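You operate a simulated robot arm through the tools that you are given. There is no shell and no other tool. Be economical: measure what you need, move in short steps, check, and stop when the job is done.

The job below is to be done with a simulated two-armed robot. You get a single attempt, and the scene is never put back.

Task
On the top of the cloth table, fold the cloth in half, so that its two short edges meet.

Only the result counts: the job must be done as asked and must still hold three seconds after the hand-in. Knocking over, shifting, dropping, spilling or breaking anything else fails it. Flat cloth is picked up by pressing the open fingertips on it (5 to 10 N) and closing them slowly along it; thin cloth reads only 2 to 8 mm in the jaws.

Robot
Two 7-joint arms with two-finger grippers on one trunk, on a base that drives. Base frame: it is fixed to the floor where the robot stands at the start and does not move with it; the origin is under the middle of the robot, x ahead of it, y to its left, z up; the surface under the hand at the start is at about z = 80. Lengths are in cm, angles in degrees, forces in N, time in s.
The left shoulder is at the start at [16.6, 21.6, 98.4], the right one opposite. With the tool pointing down near the work surface each hand reaches from about 10 to 90 cm from the robot's upright axis, wherever it stands, measured 20 degrees to its own side. Places, roughly: cloth [60, -10, 80]; top of the cloth table [60, 30, 80]. Payload 3.18 kg a hand.
The tool frame of a hand sits at the grasp point between the pads (the TCP): z along the fingers, y along the line on which they close. The tips reach 3 cm beyond it. Largest opening 14.4 cm; the body of the gripper starts 10.3 cm behind the TCP.
Orientation is that of the tool frame in the base frame, as a unit quaternion [x, y, z, w]. With the fingers straight down and closing along the base's y, the tool's x points along the base's -x, its y along +y and its z along -z.

Tools
- The arms move only by the tool apply_moves. It takes "left_series", "right_series" or both (then of equal length, played together; a hand with none holds still); each is a list of rows, each a list of 7 numbers: the shift along the tool's x, y, z in cm, then the turn, a rotation vector about the tool's x, y, z in degrees, then the opening, from 0 (shut) to 1 (fully open). In form: [[x, y, z, rx, ry, rz, gripper], ...]. A call has 1 to 20 rows; each row shifts and turns the commanded pose from where the row before left it, along the tool's axes as they then stand. Each row takes 0.2 s and may step no farther than 5 cm and 8.6 degrees from the row before; otherwise, or with a gripper value out of range, the whole call is refused. A pose out of reach is approached as far as the arm can. The call stops where the force on the tool passes 40 N (or 10 N more than at its start, if that is more) or the arm is blocked; 0.2 s more then pass. Each finger halts on what it meets, pressing with about 31 N; the grip force reading is that of the motor and also rises with nothing between the fingers. The clock runs only during rows and for 0.2 s after the last one: add rows that do not move to give the fingers time. The reply holds the time, the measured pose of the TCP, the force on the tool along the base axes, the opening and the grip force, in the units named above and with some noise, with the torque about the TCP (base axes, N m) and any sound that the robot's microphone picked up.
- Cameras (640 x 400 px; columns grow to the right, rows downward): "scene" is now at [29.59, -2.96, 113.84]; the picture's right is [-0.23, -0.97, 0.00], its down [-0.69, 0.16, -0.71] and it looks along [0.69, -0.16, -0.71] (base axes); focal length 214 px, centre (320, 200). "left" rides on the left gripper at [7.6, -1.6, -14.3] in its tool frame; the picture's right is [0.21, 0.98, 0.00], its down [-0.84, 0.18, -0.51] and it looks along [-0.50, 0.11, 0.86] (tool axes); focal length 218 px, centre (320, 200). "right" rides on the right gripper at [7.6, 1.6, -14.3] in its tool frame; the picture's right is [-0.21, 0.98, 0.00], its down [-0.84, -0.18, -0.51] and it looks along [-0.50, -0.11, 0.86] (tool axes); focal length 218 px, centre (320, 200). There is no depth. A picture from a camera that has moved, and an enlarged one, comes with that camera's place and axes in the base frame and with its lens. The place of the scene camera against the robot may be out by one fixed shift of up to 1.8 cm in any direction.
- get_image(camera): a new picture of that camera. It takes no simulated time.
- slide_trunk(by): slides the trunk up (or, below 0, down) by that many cm; the arms and the scene camera ride with it, the base frame stays. It gives what a move gives, with no picture.
- roll_base(legs): drives the robot by 1 to 6 legs, each [ahead, left, turn to the left] in cm, cm and degrees, along the robot's own axes; the way and the turn of a leg run together, so that a leg with both is an arc; at most 150 cm and 180 degrees a leg. The arms and the cameras ride along, it lands a little off, and it stops where it bumps. It gives what a move gives.
- aim_head(pan, tilt): turns the head with the scene camera to pan (to the left, within 80 degrees either way) and tilt (down, from -29 to 69), counted from straight ahead of the robot. It gives what a move gives.
- close_up(camera, box): a new picture of the part [left, top, right, bottom] of that camera's present view, enlarged. It takes no simulated time.
- close_job(): hands the job in; it is judged then, once.

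Work in short steps. Places have to be worked out from the pictures, the camera data and where the tool is seen: move nearer, look again, correct. Check each grasp and each placing, and mend what went wrong. You have 120 turns and 100 pictures in all, those below and enlarged ones among them. Open the grippers and draw the arms clear of the work before you hand the job in, unless the task says otherwise; then end with one line.

The tools are called after "Emit:" as a command line: name --argument value ..., lists and objects as JSON in quotes. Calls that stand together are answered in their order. apply_moves: Moves the arms, as the interface text tells. Its arguments: {"type":"object","properties":{"left_series":{"type":"array"},"right_series":{"type":"array"}},"required":[]} The other tools are called the same way: slide_trunk (by) slides the trunk up or down; roll_base (legs) drives the base; aim_head (pan, tilt) turns the head that bears the scene camera; get_image (camera) takes a picture; close_up (camera, box) takes an enlarged picture of a part of a camera's view; close_job () hands the job in.

At the start:

```text
t: 0.0
left_ee_pos: [47.66, 13.56, 99.17]
left_orientation: [-0.001, 1.0, 0.0, 0.0]
left_force: [-0.7, -1.0, -0.8]
left_moment: [0.03, 0.0, 0.0]
left_gripper_width: 14.39
left_grasp_force: 0.0
right_ee_pos: [48.15, -30.73, 99.75]
right_orientation: [0.0, 1.0, 0.001, 0.0]
right_force: [-0.2, -0.2, 0.3]
right_moment: [-0.01, 0.01, -0.03]
right_gripper_width: 14.39
right_grasp_force: 0.0
trunk travel left (down, up): [-7.5, 29.4]
robot x, y, heading: [0.22, 0.01, 0.1]
head pan, tilt: [-13.3, 44.9]
```

scene: 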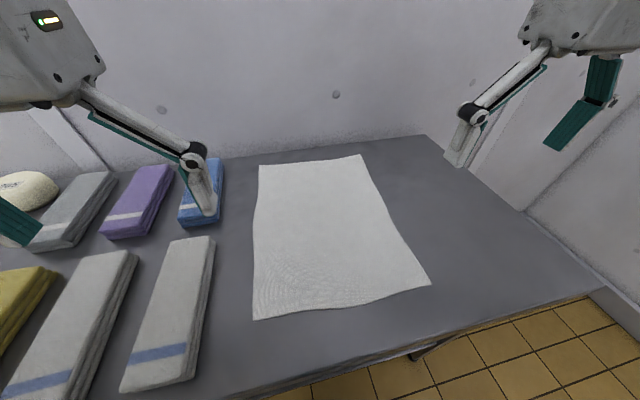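
right: 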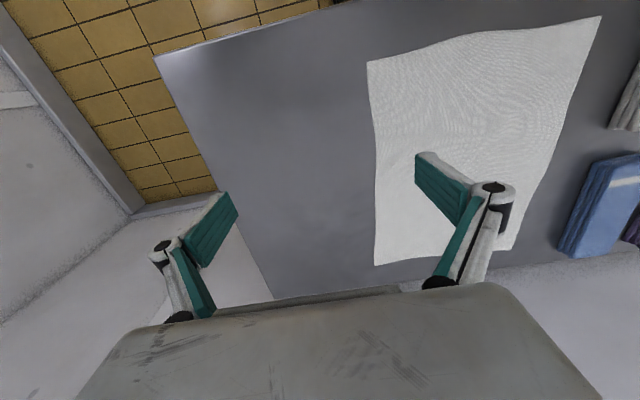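
left: 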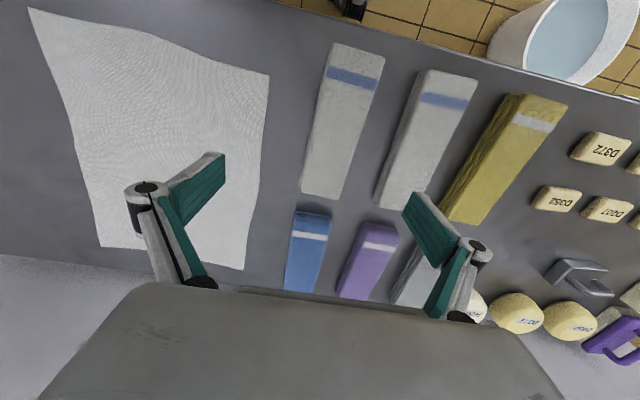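

I place the cloth corners at about far-left [80.3, 3.6], far-right [79.5, -25.1], near-right [41, -22.9] and near-left [42, 5.3]. The short edges are therefore the near and far ones. I'll bring both hands above the far corners with narrowed jaws.

Emit:
apply_moves --left_series '[[-3.97, -1.6, 0.9, 0, 0, 0, 0.25], [-3.97, -1.6, 0.9, 0, 0, 0, 0.25], [-3.97, -1.6, 0.9, 0, 0, 0, 0.25], [-3.97, -1.6, 0.9, 0, 0, 0, 0.25], [-3.97, -1.6, 0.9, 0, 0, 0, 0.25], [-3.97, -1.6, 0.9, 0, 0, 0, 0.25], [-3.97, -1.6, 0.9, 0, 0, 0, 0.25], [-3.97, -1.6, 0.9, 0, 0, 0, 0.25], [0, 0, 0, 0, 0, 0, 0.25]]' --right_series '[[-3.86, 1.05, 0.97, 0, 0, 0, 0.25], [-3.86, 1.05, 0.97, 0, 0, 0, 0.25], [-3.86, 1.05, 0.97, 0, 0, 0, 0.25], [-3.86, 1.05, 0.97, 0, 0, 0, 0.25], [-3.86, 1.05, 0.97, 0, 0, 0, 0.25], [-3.86, 1.05, 0.97, 0, 0, 0, 0.25], [-3.86, 1.05, 0.97, 0, 0, 0, 0.25], [-3.86, 1.05, 0.97, 0, 0, 0, 0.25], [0, 0, 0, 0, 0, 0, 0.25]]'

```text
t: 2.0
left_ee_pos: [74.54, 2.43, 93.12]
left_orientation: [-0.001, 1.0, -0.001, 0.001]
left_force: [-0.4, 0.4, -0.9]
left_moment: [0.01, 0.01, 0.01]
left_gripper_width: 3.6
left_grasp_force: 0.0
left hand out of reach, approached as far as the arm can: row 7, 8
right_ee_pos: [68.41, -25.19, 94.66]
right_orientation: [0.0, 1.0, -0.001, 0.0]
right_force: [-0.2, 0.4, -0.1]
right_moment: [0.0, 0.01, -0.01]
right_gripper_width: 3.61
right_grasp_force: 0.1
right hand out of reach, approached as far as the arm can: row 6, 7, 8
trunk travel left (down, up): [-7.5, 29.4]
robot x, y, heading: [0.18, -0.02, 0.1]
head pan, tilt: [-13.3, 44.9]
```

The right hand stopped well short of the far edge. Raising the trunk should put the shoulders level with the wrists, so I'll do that and try again.

Emit:
slide_trunk --by 10

Emit:
get_image --camera "scene"

```text
t: 3.3
left_ee_pos: [66.39, 2.68, 123.9]
left_orientation: [-0.001, 0.985, 0.0, 0.175]
left_force: [0.8, -0.1, -1.1]
left_moment: [0.0, 0.04, 0.02]
left_gripper_width: 3.59
left_grasp_force: 0.0
right_ee_pos: [60.84, -25.0, 122.01]
right_orientation: [0.001, 0.987, -0.001, 0.161]
right_force: [0.6, -0.1, -0.1]
right_moment: [-0.02, 0.08, -0.02]
right_gripper_width: 3.59
right_grasp_force: 0.2
trunk travel left (down, up): [-17.5, 19.4]
robot x, y, heading: [0.09, 0.22, -0.1]
head pan, tilt: [-13.3, 44.9]
```

```text
96 pictures are left
camera scene: at [19.08, -2.96, 125.95], right [-0.23, -0.97, 0.0], down [-0.69, 0.16, -0.71], along [0.69, -0.16, -0.71], focal length 214 px, centre (320, 200)
```

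scene: 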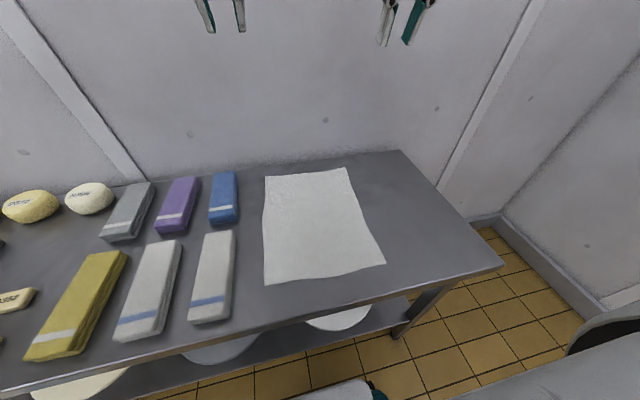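

Sliding the trunk up also leans it back and tilts the hands. I'll slide it back down and look steeply down to see the gap between base and table.

Emit:
slide_trunk --by -10

Emit:
aim_head --pan 0 --tilt 69

Emit:
get_image --camera "scene"

```text
t: 4.7
left_ee_pos: [65.9, 2.71, 114.68]
left_orientation: [0.0, 0.984, 0.0, 0.18]
left_force: [0.3, 0.2, 1.2]
left_moment: [-0.03, -0.02, -0.01]
left_gripper_width: 3.63
left_grasp_force: 0.0
right_ee_pos: [60.95, -24.94, 111.5]
right_orientation: [0.002, 0.988, 0.002, 0.157]
right_force: [-1.1, 0.4, 0.3]
right_moment: [-0.04, -0.02, 0.0]
right_gripper_width: 3.62
right_grasp_force: 0.0
trunk travel left (down, up): [-7.5, 29.4]
robot x, y, heading: [-0.0, 0.09, -0.1]
head pan, tilt: [-13.3, 44.9]
```

```text
t: 5.5
left_ee_pos: [66.06, 2.66, 114.34]
left_orientation: [0.001, 0.984, -0.001, 0.177]
left_force: [0.1, 0.6, 1.0]
left_moment: [0.01, -0.01, 0.02]
left_gripper_width: 3.61
left_grasp_force: 0.1
right_ee_pos: [61.21, -24.93, 111.25]
right_orientation: [0.002, 0.988, 0.002, 0.154]
right_force: [-0.4, 0.5, 0.5]
right_moment: [-0.01, -0.02, -0.01]
right_gripper_width: 3.61
right_grasp_force: 0.0
trunk travel left (down, up): [-7.5, 29.4]
robot x, y, heading: [-0.25, -0.28, -0.1]
head pan, tilt: [0.0, 68.8]
```

```text
95 pictures are left
camera scene: at [27.28, -1.09, 110.95], right [0.0, -1.0, 0.0], down [-0.93, 0.0, -0.36], along [0.36, 0.0, -0.93], focal length 214 px, centre (320, 200)
```

scene: 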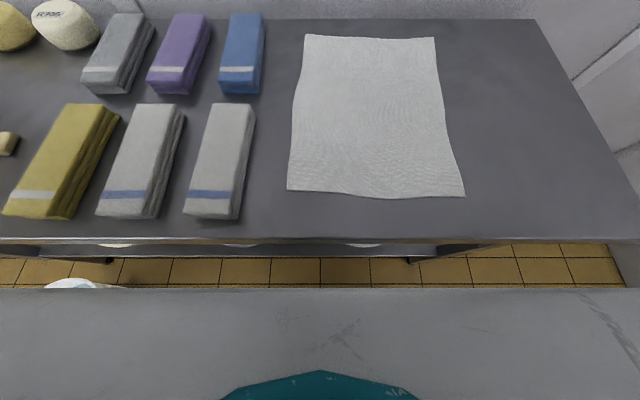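

The base front is around x≈26 and the table edge around x≈33, so a 5 cm drive forward is safe.

Emit:
roll_base --legs '[[5, 0, 0]]'

```text
t: 6.5
left_ee_pos: [70.97, 2.52, 114.43]
left_orientation: [0.0, 0.984, 0.001, 0.179]
left_force: [-0.9, 0.3, 0.1]
left_moment: [0.03, 0.04, 0.0]
left_gripper_width: 3.61
left_grasp_force: 0.2
right_ee_pos: [66.17, -25.03, 111.13]
right_orientation: [0.002, 0.988, 0.001, 0.154]
right_force: [0.6, -0.1, -0.2]
right_moment: [0.04, 0.05, -0.01]
right_gripper_width: 3.61
right_grasp_force: 0.0
trunk travel left (down, up): [-7.5, 29.4]
robot x, y, heading: [4.81, -0.04, 0.1]
head pan, tilt: [0.0, 68.8]
```

I'll straighten both tools to vertical while descending.

Emit:
apply_moves --left_series '[[0, 0, 4, 0, 6.9, 0, 0.25], [0, 0, 4, 0, 6.9, 0, 0.25], [0, 0, 4, 0, 6.8, 0, 0.25], [0, 0, 4, 0, 0, 0, 0.25], [0, 0, 0, 0, 0, 0, 0.25]]' --right_series '[[0, 0, 4, 0, 5.9, 0, 0.25], [0, 0, 4, 0, 5.9, 0, 0.25], [0, 0, 4, 0, 5.9, 0, 0.25], [0, 0, 3, 0, 0, 0, 0.25], [0, 0, 0, 0, 0, 0, 0.25]]'

```text
t: 7.7
left_ee_pos: [73.73, 3.51, 99.29]
left_orientation: [0.001, 1.0, -0.001, -0.001]
left_force: [0.0, 0.5, -0.4]
left_moment: [0.02, -0.04, -0.02]
left_gripper_width: 3.58
left_grasp_force: 0.1
left hand out of reach, approached as far as the arm can: row 3
right_ee_pos: [68.54, -24.73, 96.65]
right_orientation: [0.002, 1.0, 0.002, 0.002]
right_force: [-0.4, -0.1, 0.0]
right_moment: [-0.01, -0.05, 0.02]
right_gripper_width: 3.61
right_grasp_force: 0.1
trunk travel left (down, up): [-7.5, 29.4]
robot x, y, heading: [4.89, -0.28, 0.0]
head pan, tilt: [0.0, 68.8]
```

Next I'll go down first, then forward to just above the far corners.

Emit:
apply_moves --left_series '[[0, -0.9, 4, 0, 0, 0, 0.25], [0, -0.9, 4, 0, 0, 0, 0.25], [-1.5, -0.9, 4, 0, 0, 0, 0.25], [-2.2, 0, 0, 0, 0, 0, 0.25], [-2.2, 0, 0, 0, 0, 0, 0.25], [0, 0, 0, 0, 0, 0, 0.25], [0, 0, 0, 0, 0, 0, 0.25]]' --right_series '[[0, 0.8, 4, 0, 0, 0, 0.25], [0, 0.8, 4, 0, 0, 0, 0.25], [-3.5, 0.8, 1.7, 0, 0, 0, 0.25], [-3.5, 0, 0, 0, 0, 0, 0.25], [-3.5, 0, 0, 0, 0, 0, 0.25], [0, 0, 0, 0, 0, 0, 0.25], [0, 0, 0, 0, 0, 0, 0.25]]'

Emit:
get_image --camera "left"

Emit:
get_image --camera "right"

```text
t: 9.3
left_ee_pos: [79.69, 0.67, 86.87]
left_orientation: [0.001, 1.0, 0.0, -0.002]
left_force: [0.4, 1.0, 0.1]
left_moment: [-0.01, -0.02, 0.01]
left_gripper_width: 3.59
left_grasp_force: 0.0
right_ee_pos: [78.91, -22.46, 86.93]
right_orientation: [0.002, 1.0, 0.002, 0.0]
right_force: [-0.7, -0.4, -0.4]
right_moment: [-0.02, 0.01, -0.02]
right_gripper_width: 3.62
right_grasp_force: 0.1
trunk travel left (down, up): [-7.5, 29.4]
robot x, y, heading: [4.98, 0.17, -0.2]
head pan, tilt: [0.0, 68.8]
```

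```text
94 pictures are left
camera left: at [72.02, -0.95, 101.23], right [-0.21, 0.98, 0.0], down [0.84, 0.18, 0.5], along [0.49, 0.1, -0.86], focal length 218 px, centre (320, 200)
```

left: 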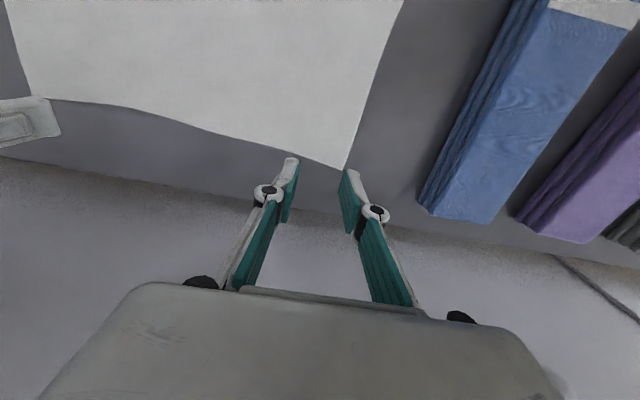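

```text
93 pictures are left
camera right: at [71.22, -20.68, 101.26], right [0.21, 0.98, 0.0], down [0.84, -0.18, 0.51], along [0.5, -0.11, -0.86], focal length 218 px, centre (320, 200)
```

right: 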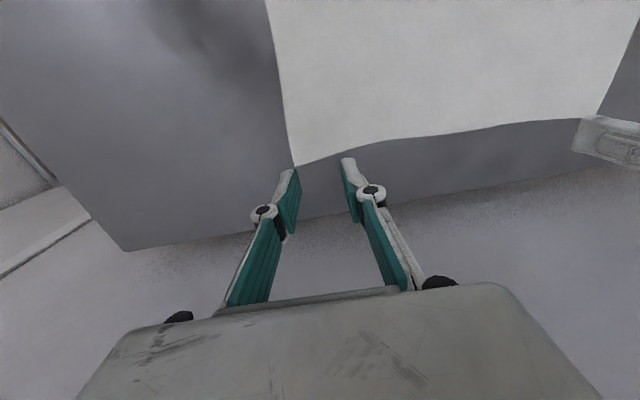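

The corners come out at [79.9, 3.3] and [79.0, -25.2]. I'll shift slightly inward and descend to just above contact.

Emit:
apply_moves --left_series '[[0.3, -0.7, 2, 0, 0, 0, 0.25], [0, 0, 1.2, 0, 0, 0, 0.25], [0, 0, 0.4, 0, 0, 0, 0.25], [0, 0, 0, 0, 0, 0, 0.25]]' --right_series '[[0.3, 0.8, 2, 0, 0, 0, 0.25], [0, 0, 1.2, 0, 0, 0, 0.25], [0, 0, 0.4, 0, 0, 0, 0.25], [0, 0, 0, 0, 0, 0, 0.25]]'

```text
t: 10.3
left_ee_pos: [79.25, 0.14, 83.37]
left_orientation: [0.0, 1.0, 0.0, -0.002]
left_force: [0.3, 0.5, 0.8]
left_moment: [-0.01, 0.04, 0.01]
left_gripper_width: 3.63
left_grasp_force: 0.2
right_ee_pos: [78.93, -21.75, 83.42]
right_orientation: [0.004, 1.0, 0.002, 0.0]
right_force: [0.3, 0.1, 0.9]
right_moment: [0.0, 0.03, -0.01]
right_gripper_width: 3.6
right_grasp_force: 0.1
trunk travel left (down, up): [-7.5, 29.4]
robot x, y, heading: [5.09, -0.07, -0.2]
head pan, tilt: [0.0, 68.8]
```

There's no contact yet, so I'll go down another 0.4 cm.

Emit:
apply_moves --left_series '[[0, 0, 0.2, 0, 0, 0, 0.25], [0, 0, 0.2, 0, 0, 0, 0.25], [0, 0, 0, 0, 0, 0, 0.25]]' --right_series '[[0.2, 0, 0.2, 0, 0, 0, 0.25], [0, 0, 0.2, 0, 0, 0, 0.25], [0, 0, 0, 0, 0, 0, 0.25]]'

```text
t: 11.1
left_ee_pos: [79.39, 0.24, 83.14]
left_orientation: [0.001, 1.0, -0.001, 0.001]
left_force: [0.8, 0.5, 3.6]
left_moment: [0.05, 0.0, -0.02]
left_gripper_width: 3.59
left_grasp_force: 0.1
right_ee_pos: [78.51, -21.63, 83.21]
right_orientation: [0.002, 1.0, 0.002, 0.003]
right_force: [2.8, 0.0, 8.8]
right_moment: [-0.14, -0.02, 0.04]
right_gripper_width: 3.63
right_grasp_force: 0.0
trunk travel left (down, up): [-7.5, 29.4]
robot x, y, heading: [4.8, -0.08, -0.3]
head pan, tilt: [0.0, 68.8]
```

Right reads about 9 N, left about 3.6 N. I'll press the left a bit more, then close both slowly.

Emit:
apply_moves --left_series '[[0, 0, 0.15, 0, 0, 0, 0.25], [0, 0, 0, 0, 0, 0, 0.25], [0, 0, 0, 0, 0, 0, 0.23], [0, 0, 0, 0, 0, 0, 0.21], [0, 0, 0, 0, 0, 0, 0.19], [0, 0, 0, 0, 0, 0, 0.17], [0, 0, 0, 0, 0, 0, 0.15], [0, 0, 0, 0, 0, 0, 0.13], [0, 0, 0, 0, 0, 0, 0.11], [0, 0, 0, 0, 0, 0, 0.09], [0, 0, 0, 0, 0, 0, 0.07], [0, 0, 0, 0, 0, 0, 0.05], [0, 0, 0, 0, 0, 0, 0.03], [0, 0, 0, 0, 0, 0, 0.01], [0, 0, 0, 0, 0, 0, 0], [0, 0, 0, 0, 0, 0, 0]]' --right_series '[[0, 0, 0, 0, 0, 0, 0.25], [0, 0, 0, 0, 0, 0, 0.25], [0, 0, 0, 0, 0, 0, 0.23], [0, 0, 0, 0, 0, 0, 0.21], [0, 0, 0, 0, 0, 0, 0.19], [0, 0, 0, 0, 0, 0, 0.17], [0, 0, 0, 0, 0, 0, 0.15], [0, 0, 0, 0, 0, 0, 0.13], [0, 0, 0, 0, 0, 0, 0.11], [0, 0, 0, 0, 0, 0, 0.09], [0, 0, 0, 0, 0, 0, 0.07], [0, 0, 0, 0, 0, 0, 0.05], [0, 0, 0, 0, 0, 0, 0.03], [0, 0, 0, 0, 0, 0, 0.01], [0, 0, 0, 0, 0, 0, 0], [0, 0, 0, 0, 0, 0, 0]]'

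Emit:
get_image --camera "left"

Emit:
get_image --camera "right"

```text
t: 14.5
left_ee_pos: [79.29, 0.21, 83.01]
left_orientation: [0.0, 1.0, 0.0, -0.001]
left_force: [-0.3, -0.3, 7.2]
left_moment: [0.09, 0.01, -0.01]
left_gripper_width: 0.28
left_grasp_force: 25.0
right_ee_pos: [78.46, -21.63, 82.96]
right_orientation: [0.002, 1.0, 0.002, 0.0]
right_force: [0.3, 0.4, -0.6]
right_moment: [0.0, 0.01, -0.01]
right_gripper_width: 0.01
right_grasp_force: 31.4
trunk travel left (down, up): [-7.5, 29.4]
robot x, y, heading: [4.84, 0.08, -0.1]
head pan, tilt: [0.0, 68.8]
```

```text
92 pictures are left
camera left: at [71.6, -1.46, 97.18], right [-0.21, 0.98, 0.0], down [0.84, 0.18, 0.51], along [0.49, 0.1, -0.86], focal length 218 px, centre (320, 200)
```

left: 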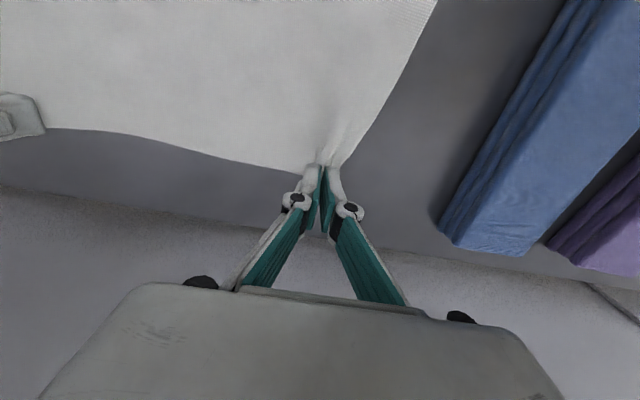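

```text
91 pictures are left
camera right: at [70.77, -19.95, 97.24], right [0.21, 0.98, 0.0], down [0.84, -0.18, 0.51], along [0.5, -0.11, -0.86], focal length 218 px, centre (320, 200)
```

right: 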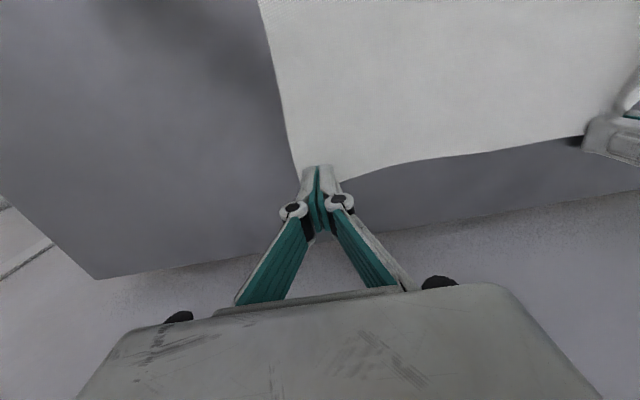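

The left hand has the cloth (2.8 mm) but the right slipped off because the pressing force was lost. I'll reopen the right a little further in and press again.

Emit:
apply_moves --right_series '[[0, 0, -0.6, 0, 0, 0, 0], [0.2, 0, 0, 0, 0, 0, 0.25], [0, 0, 0, 0, 0, 0, 0.25], [0, 0, 0.3, 0, 0, 0, 0.25], [0, 0, 0.3, 0, 0, 0, 0.25], [0, 0, 0.15, 0, 0, 0, 0.25], [0, 0, 0, 0, 0, 0, 0.25]]'

```text
t: 16.1
left_ee_pos: [79.26, 0.21, 82.95]
left_orientation: [0.0, 1.0, 0.0, -0.001]
left_force: [-0.3, 3.2, 16.3]
left_moment: [0.12, 0.15, -0.05]
left_gripper_width: 0.09
left_grasp_force: 31.6
right_ee_pos: [78.39, -21.66, 82.96]
right_orientation: [0.002, 1.0, 0.001, 0.004]
right_force: [1.6, 1.8, 18.6]
right_moment: [0.53, -0.04, -0.05]
right_gripper_width: 3.65
right_grasp_force: 0.7
trunk travel left (down, up): [-7.5, 29.4]
robot x, y, heading: [5.26, -0.19, -0.0]
head pan, tilt: [0.0, 68.8]
```

The left jaw now reads 0.9 mm, so it has probably lost the cloth. I'll ease the right to about 10 N and close it, and lift the left and reopen it over the cloth.

Emit:
apply_moves --left_series '[[0, 0, -0.7, 0, 0, 0, 0], [0, 0, 0, 0, 0, 0, 0], [0, 0, 0, 0, 0, 0, 0], [0, 0, 0, 0, 0, 0, 0], [0, 0, 0, 0, 0, 0, 0], [0, 0, 0, 0, 0, 0, 0], [0, 0, 0, 0, 0, 0, 0], [0, 0, 0, 0, 0, 0, 0], [0, 0, 0, 0, 0, 0, 0], [0, 0, 0, 0, 0, 0, 0], [0, 0, 0, 0, 0, 0, 0], [0, 0, 0, 0, 0, 0, 0], [0, 0, 0, 0, 0, 0, 0], [0, 0, 0, 0, 0, 0, 0], [0, 0, 0, 0, 0, 0, 0], [0, 0, 0, 0, 0, 0, 0]]' --right_series '[[0, 0, -0.1, 0, 0, 0, 0.25], [0, 0, 0, 0, 0, 0, 0.23], [0, 0, 0, 0, 0, 0, 0.21], [0, 0, 0, 0, 0, 0, 0.19], [0, 0, 0, 0, 0, 0, 0.17], [0, 0, 0, 0, 0, 0, 0.15], [0, 0, 0, 0, 0, 0, 0.13], [0, 0, 0, 0, 0, 0, 0.11], [0, 0, 0, 0, 0, 0, 0.09], [0, 0, 0, 0, 0, 0, 0.07], [0, 0, 0, 0, 0, 0, 0.05], [0, 0, 0, 0, 0, 0, 0.03], [0, 0, 0, 0, 0, 0, 0.02], [0, 0, 0, 0, 0, 0, 0.01], [0, 0, 0, 0, 0, 0, 0], [0, 0, 0, 0, 0, 0, 0]]'

Emit:
get_image --camera "right"

Emit:
get_image --camera "left"

```text
t: 19.5
left_ee_pos: [79.19, 0.17, 83.51]
left_orientation: [0.0, 1.0, -0.001, -0.001]
left_force: [0.5, -1.5, -1.2]
left_moment: [-0.13, 0.06, 0.0]
left_gripper_width: 0.38
left_grasp_force: 39.0
right_ee_pos: [78.34, -21.64, 82.83]
right_orientation: [0.002, 1.0, 0.001, 0.001]
right_force: [-0.4, 6.3, 29.8]
right_moment: [0.46, -0.14, -0.06]
right_gripper_width: 0.15
right_grasp_force: 28.4
trunk travel left (down, up): [-7.5, 29.4]
robot x, y, heading: [5.34, 0.24, -0.1]
head pan, tilt: [0.0, 68.8]
```

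```text
90 pictures are left
camera right: at [70.63, -19.97, 97.13], right [0.21, 0.98, 0.0], down [0.84, -0.19, 0.51], along [0.5, -0.11, -0.86], focal length 218 px, centre (320, 200)
```

right: 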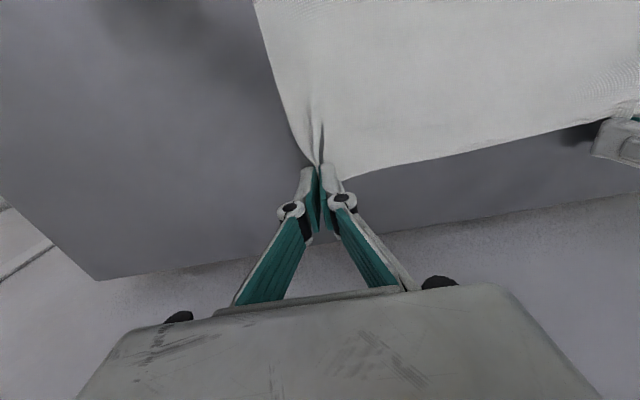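

```text
89 pictures are left
camera left: at [71.59, -1.4, 97.86], right [-0.21, 0.98, 0.0], down [0.84, 0.18, 0.51], along [0.49, 0.1, -0.86], focal length 218 px, centre (320, 200)
```

left: 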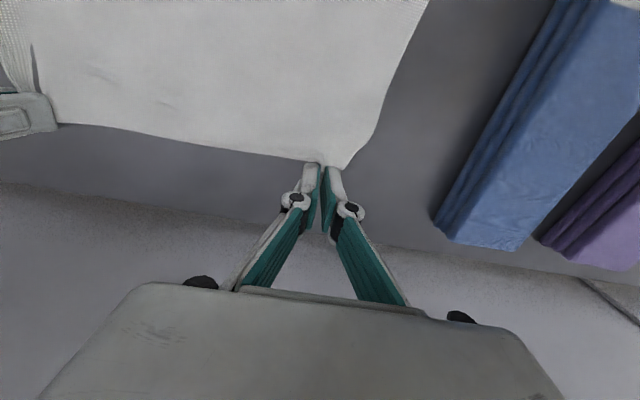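

Both hands appear to hold ridges of cloth: left 3.8 mm, right pressing hard. I'll lift both 2 cm and check the widths.

Emit:
apply_moves --left_series '[[0, 0, -0.2, 0, 0, 0, 0], [0.2, 0, -0.4, 0, 0, 0, 0], [0.3, 0, -0.5, 0, 0, 0, 0], [0.3, 0, -0.5, 0, 0, 0, 0], [0, 0, 0, 0, 0, 0, 0]]' --right_series '[[0, 0, -0.6, 0, 0, 0, 0], [0.2, 0, -0.6, 0, 0, 0, 0], [0.3, 0, -0.6, 0, 0, 0, 0], [0.3, 0, -0.6, 0, 0, 0, 0], [0, 0, 0, 0, 0, 0, 0]]'

Emit:
get_image --camera "right"

Emit:
get_image --camera "left"

```text
t: 20.7
left_ee_pos: [78.48, 0.14, 85.14]
left_orientation: [0.0, 1.0, 0.0, -0.002]
left_force: [-0.2, -0.8, 0.6]
left_moment: [-0.01, 0.0, -0.04]
left_gripper_width: 0.16
left_grasp_force: 37.3
right_ee_pos: [77.69, -21.67, 85.05]
right_orientation: [0.002, 1.0, 0.002, 0.0]
right_force: [-0.2, 0.5, -2.2]
right_moment: [0.05, 0.02, 0.0]
right_gripper_width: 0.2
right_grasp_force: 26.8
trunk travel left (down, up): [-7.5, 29.4]
robot x, y, heading: [5.14, 0.07, -0.0]
head pan, tilt: [0.0, 68.8]
```

```text
88 pictures are left
camera right: at [70.01, -19.96, 99.45], right [0.21, 0.98, 0.0], down [0.84, -0.19, 0.51], along [0.5, -0.11, -0.86], focal length 218 px, centre (320, 200)
```

right: 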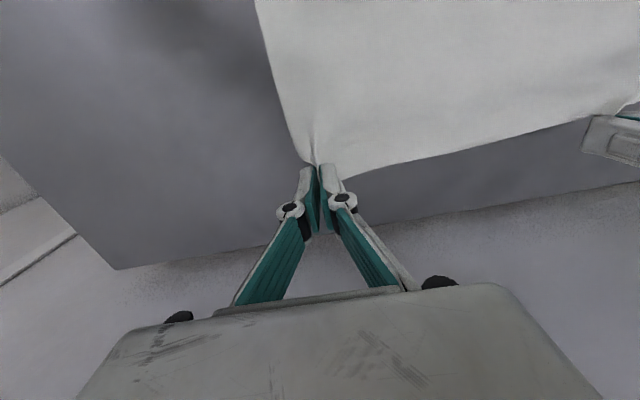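

```text
87 pictures are left
camera left: at [70.89, -1.49, 99.4], right [-0.21, 0.98, 0.0], down [0.84, 0.18, 0.5], along [0.49, 0.1, -0.86], focal length 218 px, centre (320, 200)
```

left: 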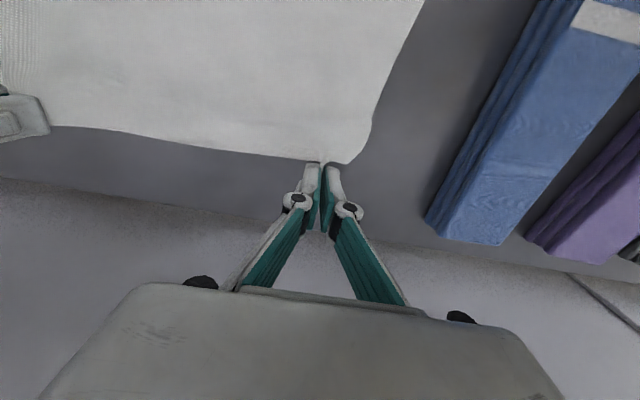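

Both still hold. I'll lift higher and toward the robot along the fold arc, then look.

Emit:
apply_moves --left_series '[[0.3, 0, -1.2, 0, 0, 0, 0], [0.4, 0, -1.2, 0, 0, 0, 0], [0.5, 0, -1.2, 0, 0, 0, 0], [0.6, 0, -1.2, 0, 0, 0, 0], [0.7, 0, -1.2, 0, 0, 0, 0], [0, 0, 0, 0, 0, 0, 0]]' --right_series '[[0.3, 0, -1.2, 0, 0, 0, 0], [0.4, 0, -1.2, 0, 0, 0, 0], [0.5, 0, -1.2, 0, 0, 0, 0], [0.6, 0, -1.2, 0, 0, 0, 0], [0.7, 0, -1.2, 0, 0, 0, 0], [0, 0, 0, 0, 0, 0, 0]]'

Emit:
get_image --camera "scene"

```text
t: 22.1
left_ee_pos: [76.27, 0.23, 90.95]
left_orientation: [0.0, 1.0, -0.001, -0.003]
left_force: [-0.4, -0.6, -0.3]
left_moment: [-0.03, 0.0, 0.0]
left_gripper_width: 0.24
left_grasp_force: 27.7
right_ee_pos: [75.09, -21.77, 90.98]
right_orientation: [0.003, 1.0, 0.001, -0.001]
right_force: [0.9, 0.7, 1.7]
right_moment: [0.04, -0.02, 0.0]
right_gripper_width: 0.15
right_grasp_force: 25.3
trunk travel left (down, up): [-7.5, 29.4]
robot x, y, heading: [5.06, -0.42, -0.1]
head pan, tilt: [0.0, 68.8]
```

```text
86 pictures are left
camera scene: at [32.3, -1.13, 110.91], right [0.0, -1.0, 0.0], down [-0.93, 0.0, -0.36], along [0.36, 0.0, -0.93], focal length 214 px, centre (320, 200)
```

scene: 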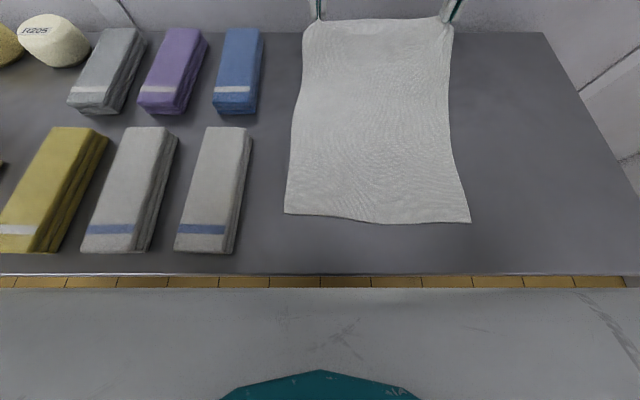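

Both corners are lifted and the rest of the cloth lies flat. I'll continue the arc with a slight shift in y, so the far edge will land over the near edge.

Emit:
apply_moves --left_series '[[1.2, 0.15, -1.5, 0, 0, 0, 0], [1.5, 0.15, -1.4, 0, 0, 0, 0], [1.7, 0.15, -1.3, 0, 0, 0, 0], [1.9, 0.15, -1.3, 0, 0, 0, 0], [2.0, 0.15, -1.3, 0, 0, 0, 0], [2.0, 0.15, -1.2, 0, 0, 0, 0], [0, 0, 0, 0, 0, 0, 0]]' --right_series '[[1.2, 0.15, -1.5, 0, 0, 0, 0], [1.5, 0.15, -1.4, 0, 0, 0, 0], [1.7, 0.15, -1.3, 0, 0, 0, 0], [1.9, 0.15, -1.3, 0, 0, 0, 0], [2.0, 0.15, -1.3, 0, 0, 0, 0], [2.0, 0.15, -1.2, 0, 0, 0, 0], [0, 0, 0, 0, 0, 0, 0]]'

Emit:
get_image --camera "scene"

```text
t: 23.7
left_ee_pos: [65.93, 1.2, 99.13]
left_orientation: [0.0, 1.0, -0.001, -0.003]
left_force: [-0.1, -1.9, 0.6]
left_moment: [-0.08, 0.04, 0.02]
left_gripper_width: 0.16
left_grasp_force: 27.1
right_ee_pos: [64.96, -20.9, 99.24]
right_orientation: [0.001, 1.0, 0.001, -0.001]
right_force: [0.5, 1.8, -1.4]
right_moment: [0.01, 0.0, 0.0]
right_gripper_width: 0.48
right_grasp_force: 37.7
trunk travel left (down, up): [-7.5, 29.4]
robot x, y, heading: [4.86, -0.14, 0.1]
head pan, tilt: [0.0, 68.8]
```

```text
85 pictures are left
camera scene: at [32.34, -1.12, 110.89], right [0.0, -1.0, 0.0], down [-0.93, 0.0, -0.36], along [0.36, 0.0, -0.93], focal length 214 px, centre (320, 200)
```

scene: 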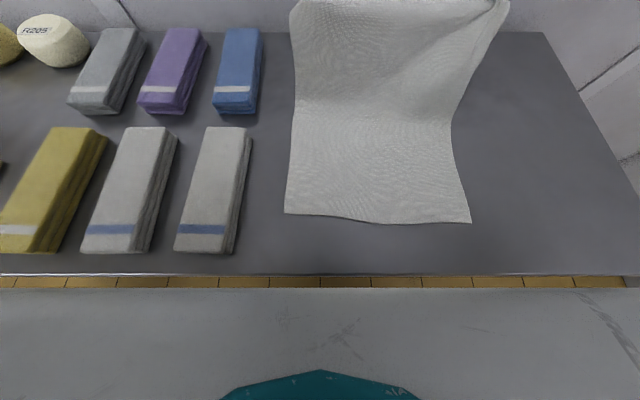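

The fold is forming at about x≈62. I'll drive the base back 12 cm to carry the edge over and give the arms room.

Emit:
roll_base --legs '[[-6, 0, 0], [-6, 0, 0]]'

Emit:
get_image --camera "scene"

```text
t: 25.2
left_ee_pos: [53.69, 1.15, 99.02]
left_orientation: [0.0, 1.0, -0.001, -0.001]
left_force: [0.3, -1.8, 2.1]
left_moment: [-0.04, 0.0, 0.0]
left_gripper_width: 0.0
left_grasp_force: 25.2
right_ee_pos: [52.88, -20.96, 99.36]
right_orientation: [0.003, 1.0, 0.001, 0.0]
right_force: [-0.3, 2.2, 0.5]
right_moment: [0.08, -0.01, 0.02]
right_gripper_width: 0.22
right_grasp_force: 27.1
trunk travel left (down, up): [-7.5, 29.4]
robot x, y, heading: [-7.17, -0.06, -0.3]
head pan, tilt: [0.0, 68.8]
```

```text
84 pictures are left
camera scene: at [20.14, -1.11, 110.95], right [0.0, -1.0, 0.0], down [-0.93, 0.0, -0.36], along [0.36, 0.0, -0.93], focal length 214 px, centre (320, 200)
```

scene: 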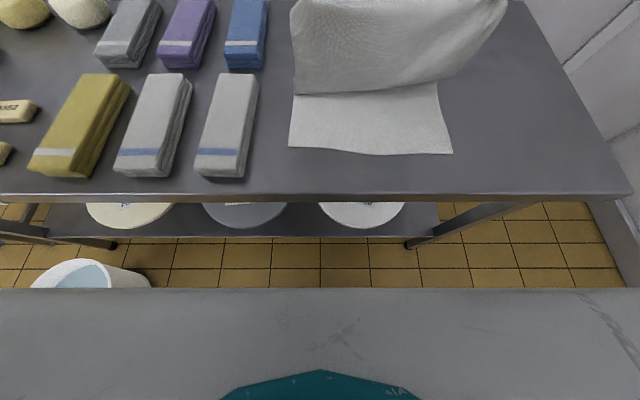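

Left width reads 0.0 although the side force suggests it's still holding. I'll raise the head to see the hands.

Emit:
aim_head --pan -8 --tilt 45

Emit:
get_image --camera "scene"

```text
t: 26.1
left_ee_pos: [53.77, 1.15, 99.13]
left_orientation: [0.002, 1.0, -0.001, -0.001]
left_force: [-0.3, -1.5, 1.1]
left_moment: [-0.08, 0.04, 0.04]
left_gripper_width: 0.12
left_grasp_force: 26.2
right_ee_pos: [52.81, -20.91, 99.31]
right_orientation: [0.002, 1.0, 0.002, -0.001]
right_force: [0.6, 3.5, 0.5]
right_moment: [0.15, -0.04, 0.0]
right_gripper_width: 0.1
right_grasp_force: 26.7
trunk travel left (down, up): [-7.5, 29.4]
robot x, y, heading: [-7.1, 0.31, -0.1]
head pan, tilt: [-8.0, 45.0]
```

```text
83 pictures are left
camera scene: at [22.66, -2.25, 113.82], right [-0.14, -0.99, 0.0], down [-0.7, 0.1, -0.71], along [0.7, -0.1, -0.71], focal length 214 px, centre (320, 200)
```

scene: 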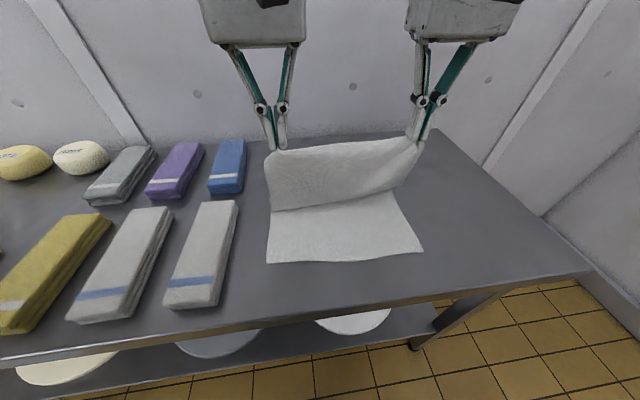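

Both corners are held and the near edge hasn't moved. I'll tilt both tools forward by 40° so the held lip turns with the fold, then move toward the near edge.

Emit:
apply_moves --left_series '[[0, 0, 0, 0, -5, 0, 0], [0, 0, 0, 0, -5, 0, 0], [0, 0, 0, 0, -5, 0, 0], [0, 0, 0, 0, -5, 0, 0], [0, 0, 0, 0, -5, 0, 0], [0, 0, 0, 0, -5, 0, 0], [0, 0, 0, 0, -5, 0, 0], [0, 0, 0, 0, -5, 0, 0], [2.6, 0.2, 0.1, 0, 0, 0, 0], [2.6, 0.2, 0.1, 0, 0, 0, 0], [2.6, 0.2, 0.1, 0, 0, 0, 0], [2.6, 0.2, 0.1, 0, 0, 0, 0], [0, 0, 0, 0, 0, 0, 0]]' --right_series '[[0, 0, 0, 0, -5, 0, 0], [0, 0, 0, 0, -5, 0, 0], [0, 0, 0, 0, -5, 0, 0], [0, 0, 0, 0, -5, 0, 0], [0, 0, 0, 0, -5, 0, 0], [0, 0, 0, 0, -5, 0, 0], [0, 0, 0, 0, -5, 0, 0], [0, 0, 0, 0, -5, 0, 0], [2.6, 0.2, 0.1, 0, 0, 0, 0], [2.6, 0.2, 0.1, 0, 0, 0, 0], [2.6, 0.2, 0.1, 0, 0, 0, 0], [2.6, 0.2, 0.1, 0, 0, 0, 0], [0, 0, 0, 0, 0, 0, 0]]'

Emit:
get_image --camera "scene"

```text
t: 28.9
left_ee_pos: [46.02, 2.02, 92.19]
left_orientation: [0.0, 0.94, -0.001, 0.34]
left_force: [-0.2, 0.0, 0.9]
left_moment: [0.0, 0.02, -0.01]
left_gripper_width: 0.01
left_grasp_force: 31.0
right_ee_pos: [47.16, -19.62, 93.9]
right_orientation: [0.003, 0.94, 0.0, 0.341]
right_force: [-0.8, 0.4, 1.2]
right_moment: [-0.01, 0.01, -0.04]
right_gripper_width: 0.23
right_grasp_force: 34.9
right hand out of reach, approached as far as the arm can: row 12
trunk travel left (down, up): [-7.5, 29.4]
robot x, y, heading: [-7.28, 0.25, 0.1]
head pan, tilt: [-8.0, 45.0]
```

```text
82 pictures are left
camera scene: at [22.65, -2.24, 113.84], right [-0.14, -0.99, 0.0], down [-0.7, 0.1, -0.71], along [0.7, -0.1, -0.71], focal length 214 px, centre (320, 200)
```

scene: 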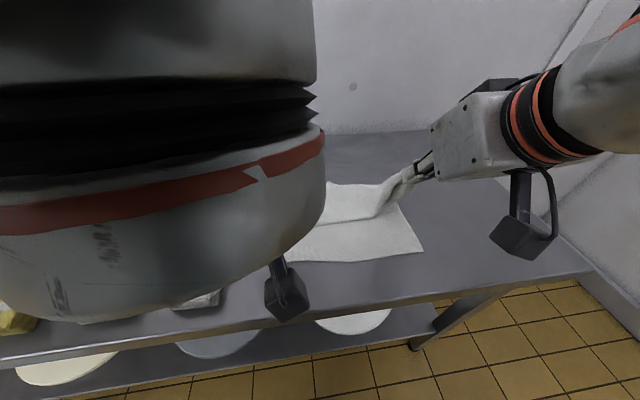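

The left width reads 0.01 with zero force, so it may have dropped the cloth. I'll check with the wrist cameras.

Emit:
get_image --camera "left"

Emit:
get_image --camera "right"

```text
81 pictures are left
camera left: at [31.0, 0.46, 98.34], right [-0.16, 0.98, -0.13], down [0.32, 0.18, 0.93], along [0.93, 0.1, -0.34], focal length 218 px, centre (320, 200)
```

left: 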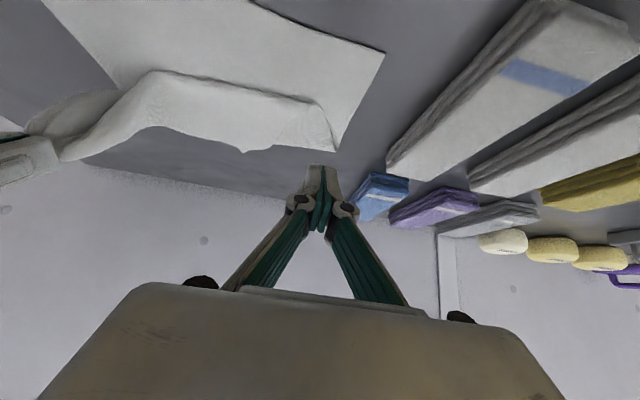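

```text
80 pictures are left
camera right: at [32.1, -17.75, 99.99], right [0.17, 0.98, 0.14], down [0.32, -0.18, 0.93], along [0.93, -0.11, -0.34], focal length 218 px, centre (320, 200)
```

right: 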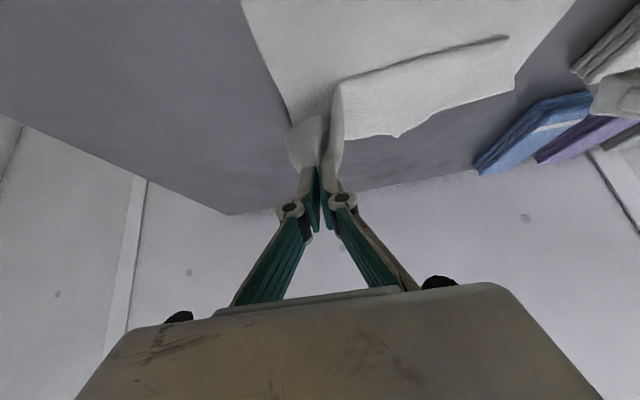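

The left corner slipped and now lies at about [50, 1.5] on the lower layer, while the right still holds. I'll move the left hand up and clear, and bring the right back up over the fold so the top edge hangs free and can be straddled.

Emit:
apply_moves --left_series '[[0, 2, -1.3, 0, 5, 0, 0.1], [0, 2, -1.3, 0, 5, 0, 0.3], [0, 2, -1.3, 0, 5, 0, 0.3], [0, 2, -1.3, 0, 5, 0, 0.3], [0, 2, -1.3, 0, 5, 0, 0.3], [0, 2, -1.3, 0, 5, 0, 0.3], [0, 2, -1.3, 0, 5, 0, 0.3], [0, 2, -1.3, 0, 5, 0, 0.3], [0, 1, 0, 0, 0, 0, 0.3], [0, 1, 0, 0, 0, 0, 0.3], [0, 1, 0, 0, 0, 0, 0.3], [0, 1, 0, 0, 0, 0, 0.3]]' --right_series '[[0, 0, 0, 0, 5, 0, 0], [0, 0, 0, 0, 5, 0, 0], [0, 0, 0, 0, 5, 0, 0], [0, 0, 0, 0, 5, 0, 0], [0, 0, 0, 0, 5, 0, 0], [0, 0, 0, 0, 5, 0, 0], [0, 0, 0, 0, 5, 0, 0], [0, 0, 0, 0, 5, 0, 0], [-2.0, -0.3, -1.2, 0, 0, 0, 0], [-2.0, -0.3, -1.2, 0, 0, 0, 0], [-2.0, -0.3, -1.2, 0, 0, 0, 0], [-2.0, -0.3, -1.2, 0, 0, 0, 0]]'

Emit:
get_image --camera "scene"

Emit:
get_image --camera "left"

```text
t: 31.5
left_ee_pos: [42.04, 22.03, 101.51]
left_orientation: [0.001, 1.0, -0.001, -0.002]
left_force: [0.4, 0.8, -0.9]
left_moment: [-0.02, -0.01, 0.0]
left_gripper_width: 4.29
left_grasp_force: 0.1
right_ee_pos: [55.04, -20.81, 98.54]
right_orientation: [0.003, 1.0, 0.001, 0.0]
right_force: [0.1, 0.2, -0.2]
right_moment: [0.0, -0.01, 0.02]
right_gripper_width: 0.06
right_grasp_force: 27.1
trunk travel left (down, up): [-7.5, 29.4]
robot x, y, heading: [-7.06, -0.07, 0.1]
head pan, tilt: [-8.0, 45.0]
```

```text
79 pictures are left
camera scene: at [22.65, -2.22, 113.83], right [-0.14, -0.99, 0.0], down [-0.7, 0.1, -0.71], along [0.7, -0.1, -0.71], focal length 214 px, centre (320, 200)
```

scene: 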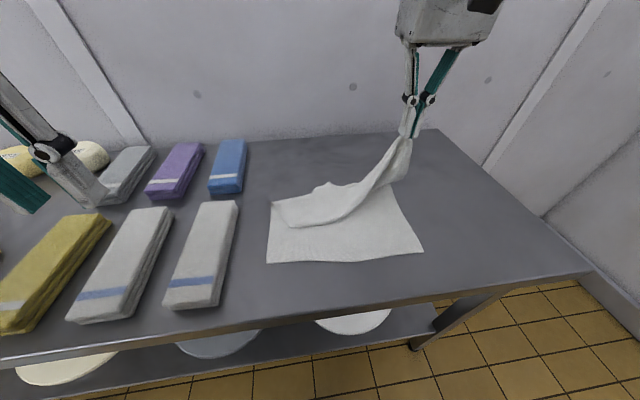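

```text
78 pictures are left
camera left: at [34.54, 20.43, 115.87], right [-0.21, 0.98, 0.0], down [0.84, 0.18, 0.5], along [0.49, 0.1, -0.86], focal length 218 px, centre (320, 200)
```

left: 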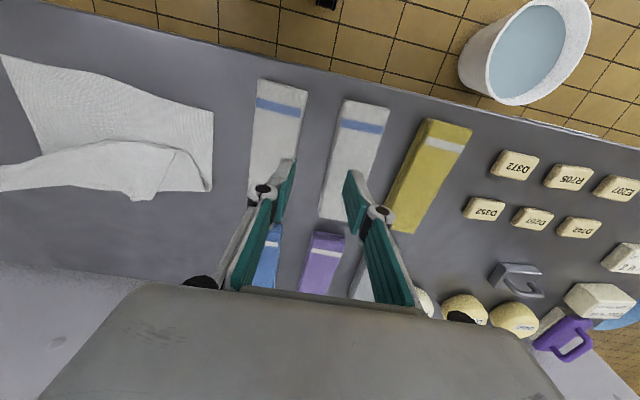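

Let me zoom in on the cloth.

Emit:
close_up --camera "scene" --box '[240, 120, 440, 280]'

Emit:
close_up --camera "left" --box '[0, 40, 240, 240]'

```text
2.50 times, centred on (340, 200) of scene
camera zoom: at [22.65, -2.22, 113.83], right [-0.14, -0.99, 0.0], down [-0.7, 0.1, -0.71], along [0.7, -0.1, -0.71], focal length 536 px, centre (270, 200)
```

zoom: 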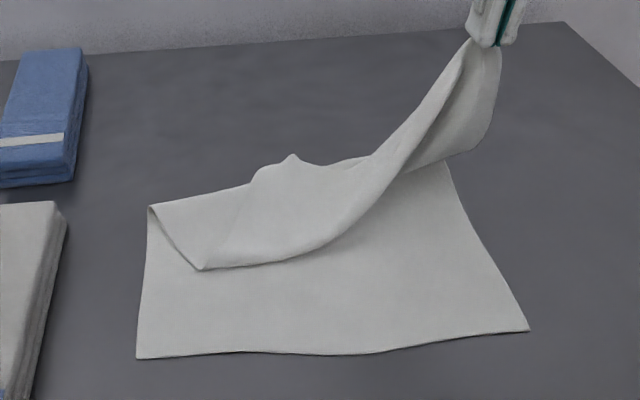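

```text
2.00 times, centred on (120, 140) of left
camera zoom: at [34.54, 20.43, 115.87], right [-0.21, 0.98, 0.0], down [0.84, 0.18, 0.5], along [0.49, 0.1, -0.86], focal length 436 px, centre (720, 320)
```

zoom: 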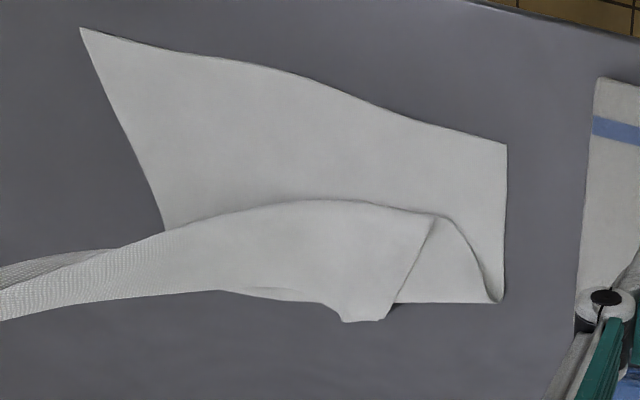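

Corner A seems to have flopped back to about [61, -6], lying on top near the crease. I'll bring the left hand above it for a closer look and move the right hand slightly away.

Emit:
apply_moves --left_series '[[-2.3, -3.7, 0.8, 0, 0, 0, 0.2], [-2.3, -3.7, 0.8, 0, 0, 0, 0.2], [-2.3, -3.7, 0.8, 0, 0, 0, 0.2], [-2.3, -3.7, 0.8, 0, 0, 0, 0.2], [-2.3, -3.7, 0.8, 0, 0, 0, 0.2], [-2.3, -3.7, 0.8, 0, 0, 0, 0.2], [-2.3, -3.7, 0.8, 0, 0, 0, 0.2], [0, 0, 0, 0, 0, 0, 0.2]]' --right_series '[[-0.4, -0.4, 0, 0, 0, 0, 0], [-0.4, -0.4, 0, 0, 0, 0, 0], [-0.4, -0.4, 0, 0, 0, 0, 0], [-0.4, -0.4, 0, 0, 0, 0, 0], [-0.4, -0.4, 0, 0, 0, 0, 0], [-0.4, -0.4, 0, 0, 0, 0, 0], [-0.4, -0.4, 0, 0, 0, 0, 0], [0, 0, 0, 0, 0, 0, 0]]'

Emit:
get_image --camera "left"

Emit:
get_image --camera "scene"

```text
t: 33.3
left_ee_pos: [58.38, -4.09, 96.21]
left_orientation: [0.001, 1.0, -0.001, -0.001]
left_force: [-0.1, -0.1, 0.5]
left_moment: [-0.01, 0.0, -0.03]
left_gripper_width: 2.88
left_grasp_force: 0.1
right_ee_pos: [58.0, -23.5, 98.7]
right_orientation: [0.002, 1.0, 0.001, 0.001]
right_force: [0.4, -0.6, 0.6]
right_moment: [0.01, 0.0, 0.01]
right_gripper_width: 0.1
right_grasp_force: 30.9
trunk travel left (down, up): [-7.5, 29.4]
robot x, y, heading: [-7.26, -0.1, -0.3]
head pan, tilt: [-8.0, 45.0]
```

```text
75 pictures are left
camera left: at [50.74, -5.61, 110.52], right [-0.21, 0.98, 0.0], down [0.84, 0.18, 0.5], along [0.49, 0.1, -0.86], focal length 218 px, centre (320, 200)
```

left: 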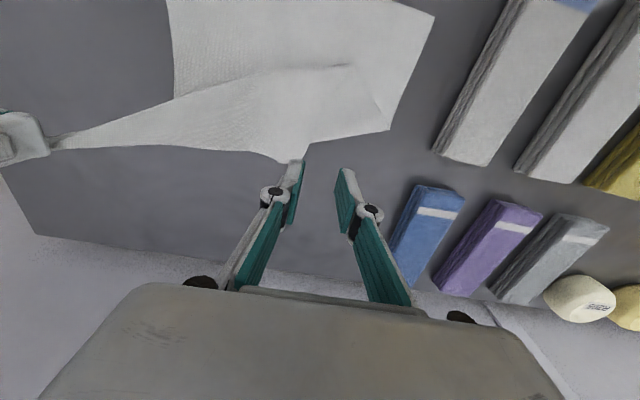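

```text
74 pictures are left
camera scene: at [22.61, -2.2, 113.86], right [-0.14, -0.99, 0.0], down [-0.7, 0.1, -0.71], along [0.7, -0.1, -0.71], focal length 214 px, centre (320, 200)
```

scene: 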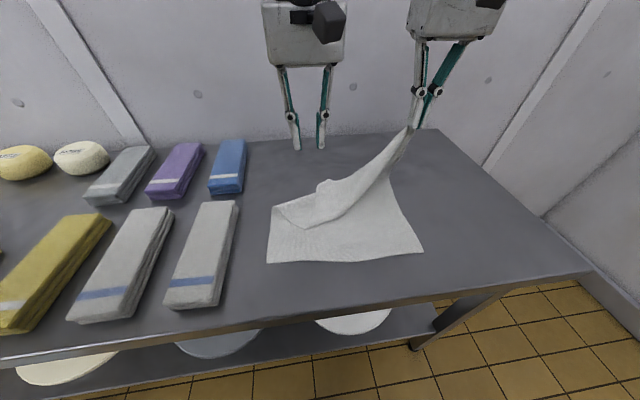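

Emit:
close_up --camera "left" --box '[160, 20, 440, 195]'

Emit:
close_up --camera "scene" --box '[250, 120, 440, 275]'

```text
2.29 times, centred on (300, 108) of left
camera zoom: at [50.74, -5.61, 110.52], right [-0.21, 0.98, 0.0], down [0.84, 0.18, 0.5], along [0.49, 0.1, -0.86], focal length 499 px, centre (366, 411)
```

zoom: 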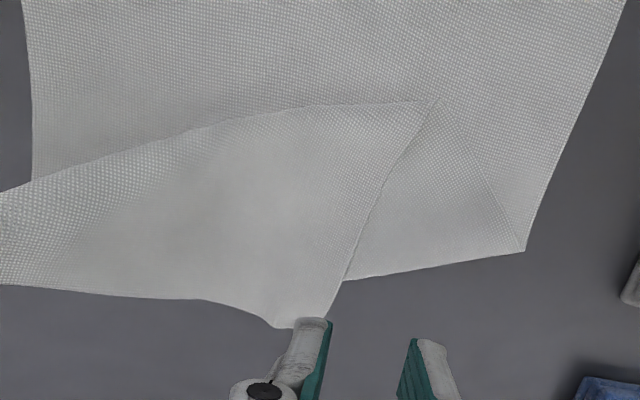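

```text
2.58 times, centred on (345, 198) of scene
camera zoom: at [22.61, -2.2, 113.86], right [-0.14, -0.99, 0.0], down [-0.7, 0.1, -0.71], along [0.7, -0.1, -0.71], focal length 554 px, centre (256, 206)
```

zoom: 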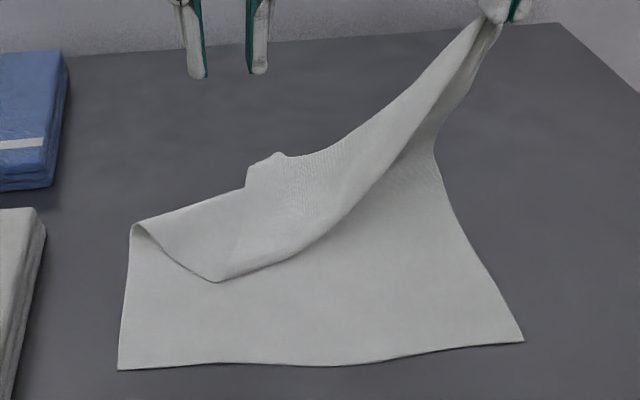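

Corner A sticks out past the crease at about [62.5, -7.5], over bare table. I'll drive forward 12 cm to carry the right corner back and draw A out into a single layer for regrasping.

Emit:
roll_base --legs '[[6, 0, 0], [6, 0, 0]]'

Emit:
get_image --camera "left"

Emit:
get_image --camera "scene"

```text
t: 34.8
left_ee_pos: [70.44, -4.16, 96.06]
left_orientation: [0.0, 1.0, 0.0, -0.002]
left_force: [0.6, -0.7, -0.2]
left_moment: [-0.02, 0.0, 0.0]
left_gripper_width: 2.9
left_grasp_force: 0.0
right_ee_pos: [70.02, -23.64, 98.64]
right_orientation: [0.002, 1.0, 0.002, 0.0]
right_force: [-0.1, 0.1, 1.5]
right_moment: [0.03, 0.01, 0.0]
right_gripper_width: 0.0
right_grasp_force: 25.6
trunk travel left (down, up): [-7.5, 29.4]
robot x, y, heading: [4.54, 0.15, -0.0]
head pan, tilt: [-8.0, 45.0]
```

```text
71 pictures are left
camera left: at [62.75, -5.76, 110.47], right [-0.21, 0.98, 0.0], down [0.84, 0.18, 0.5], along [0.49, 0.1, -0.86], focal length 218 px, centre (320, 200)
```

left: 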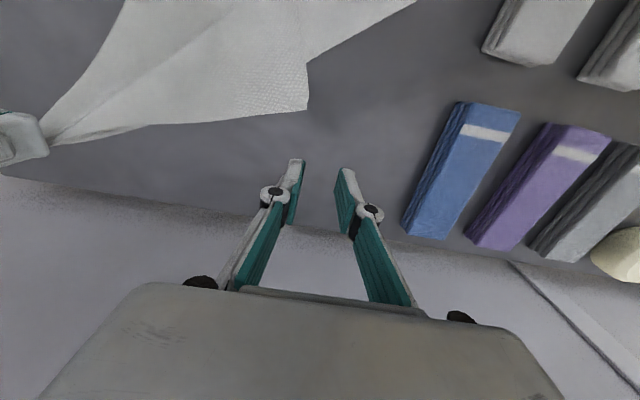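

```text
70 pictures are left
camera scene: at [34.66, -2.32, 113.84], right [-0.14, -0.99, 0.0], down [-0.7, 0.1, -0.71], along [0.7, -0.1, -0.71], focal length 214 px, centre (320, 200)
```

scene: 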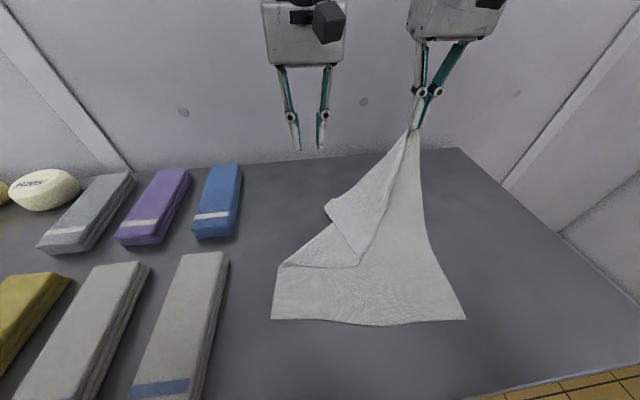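

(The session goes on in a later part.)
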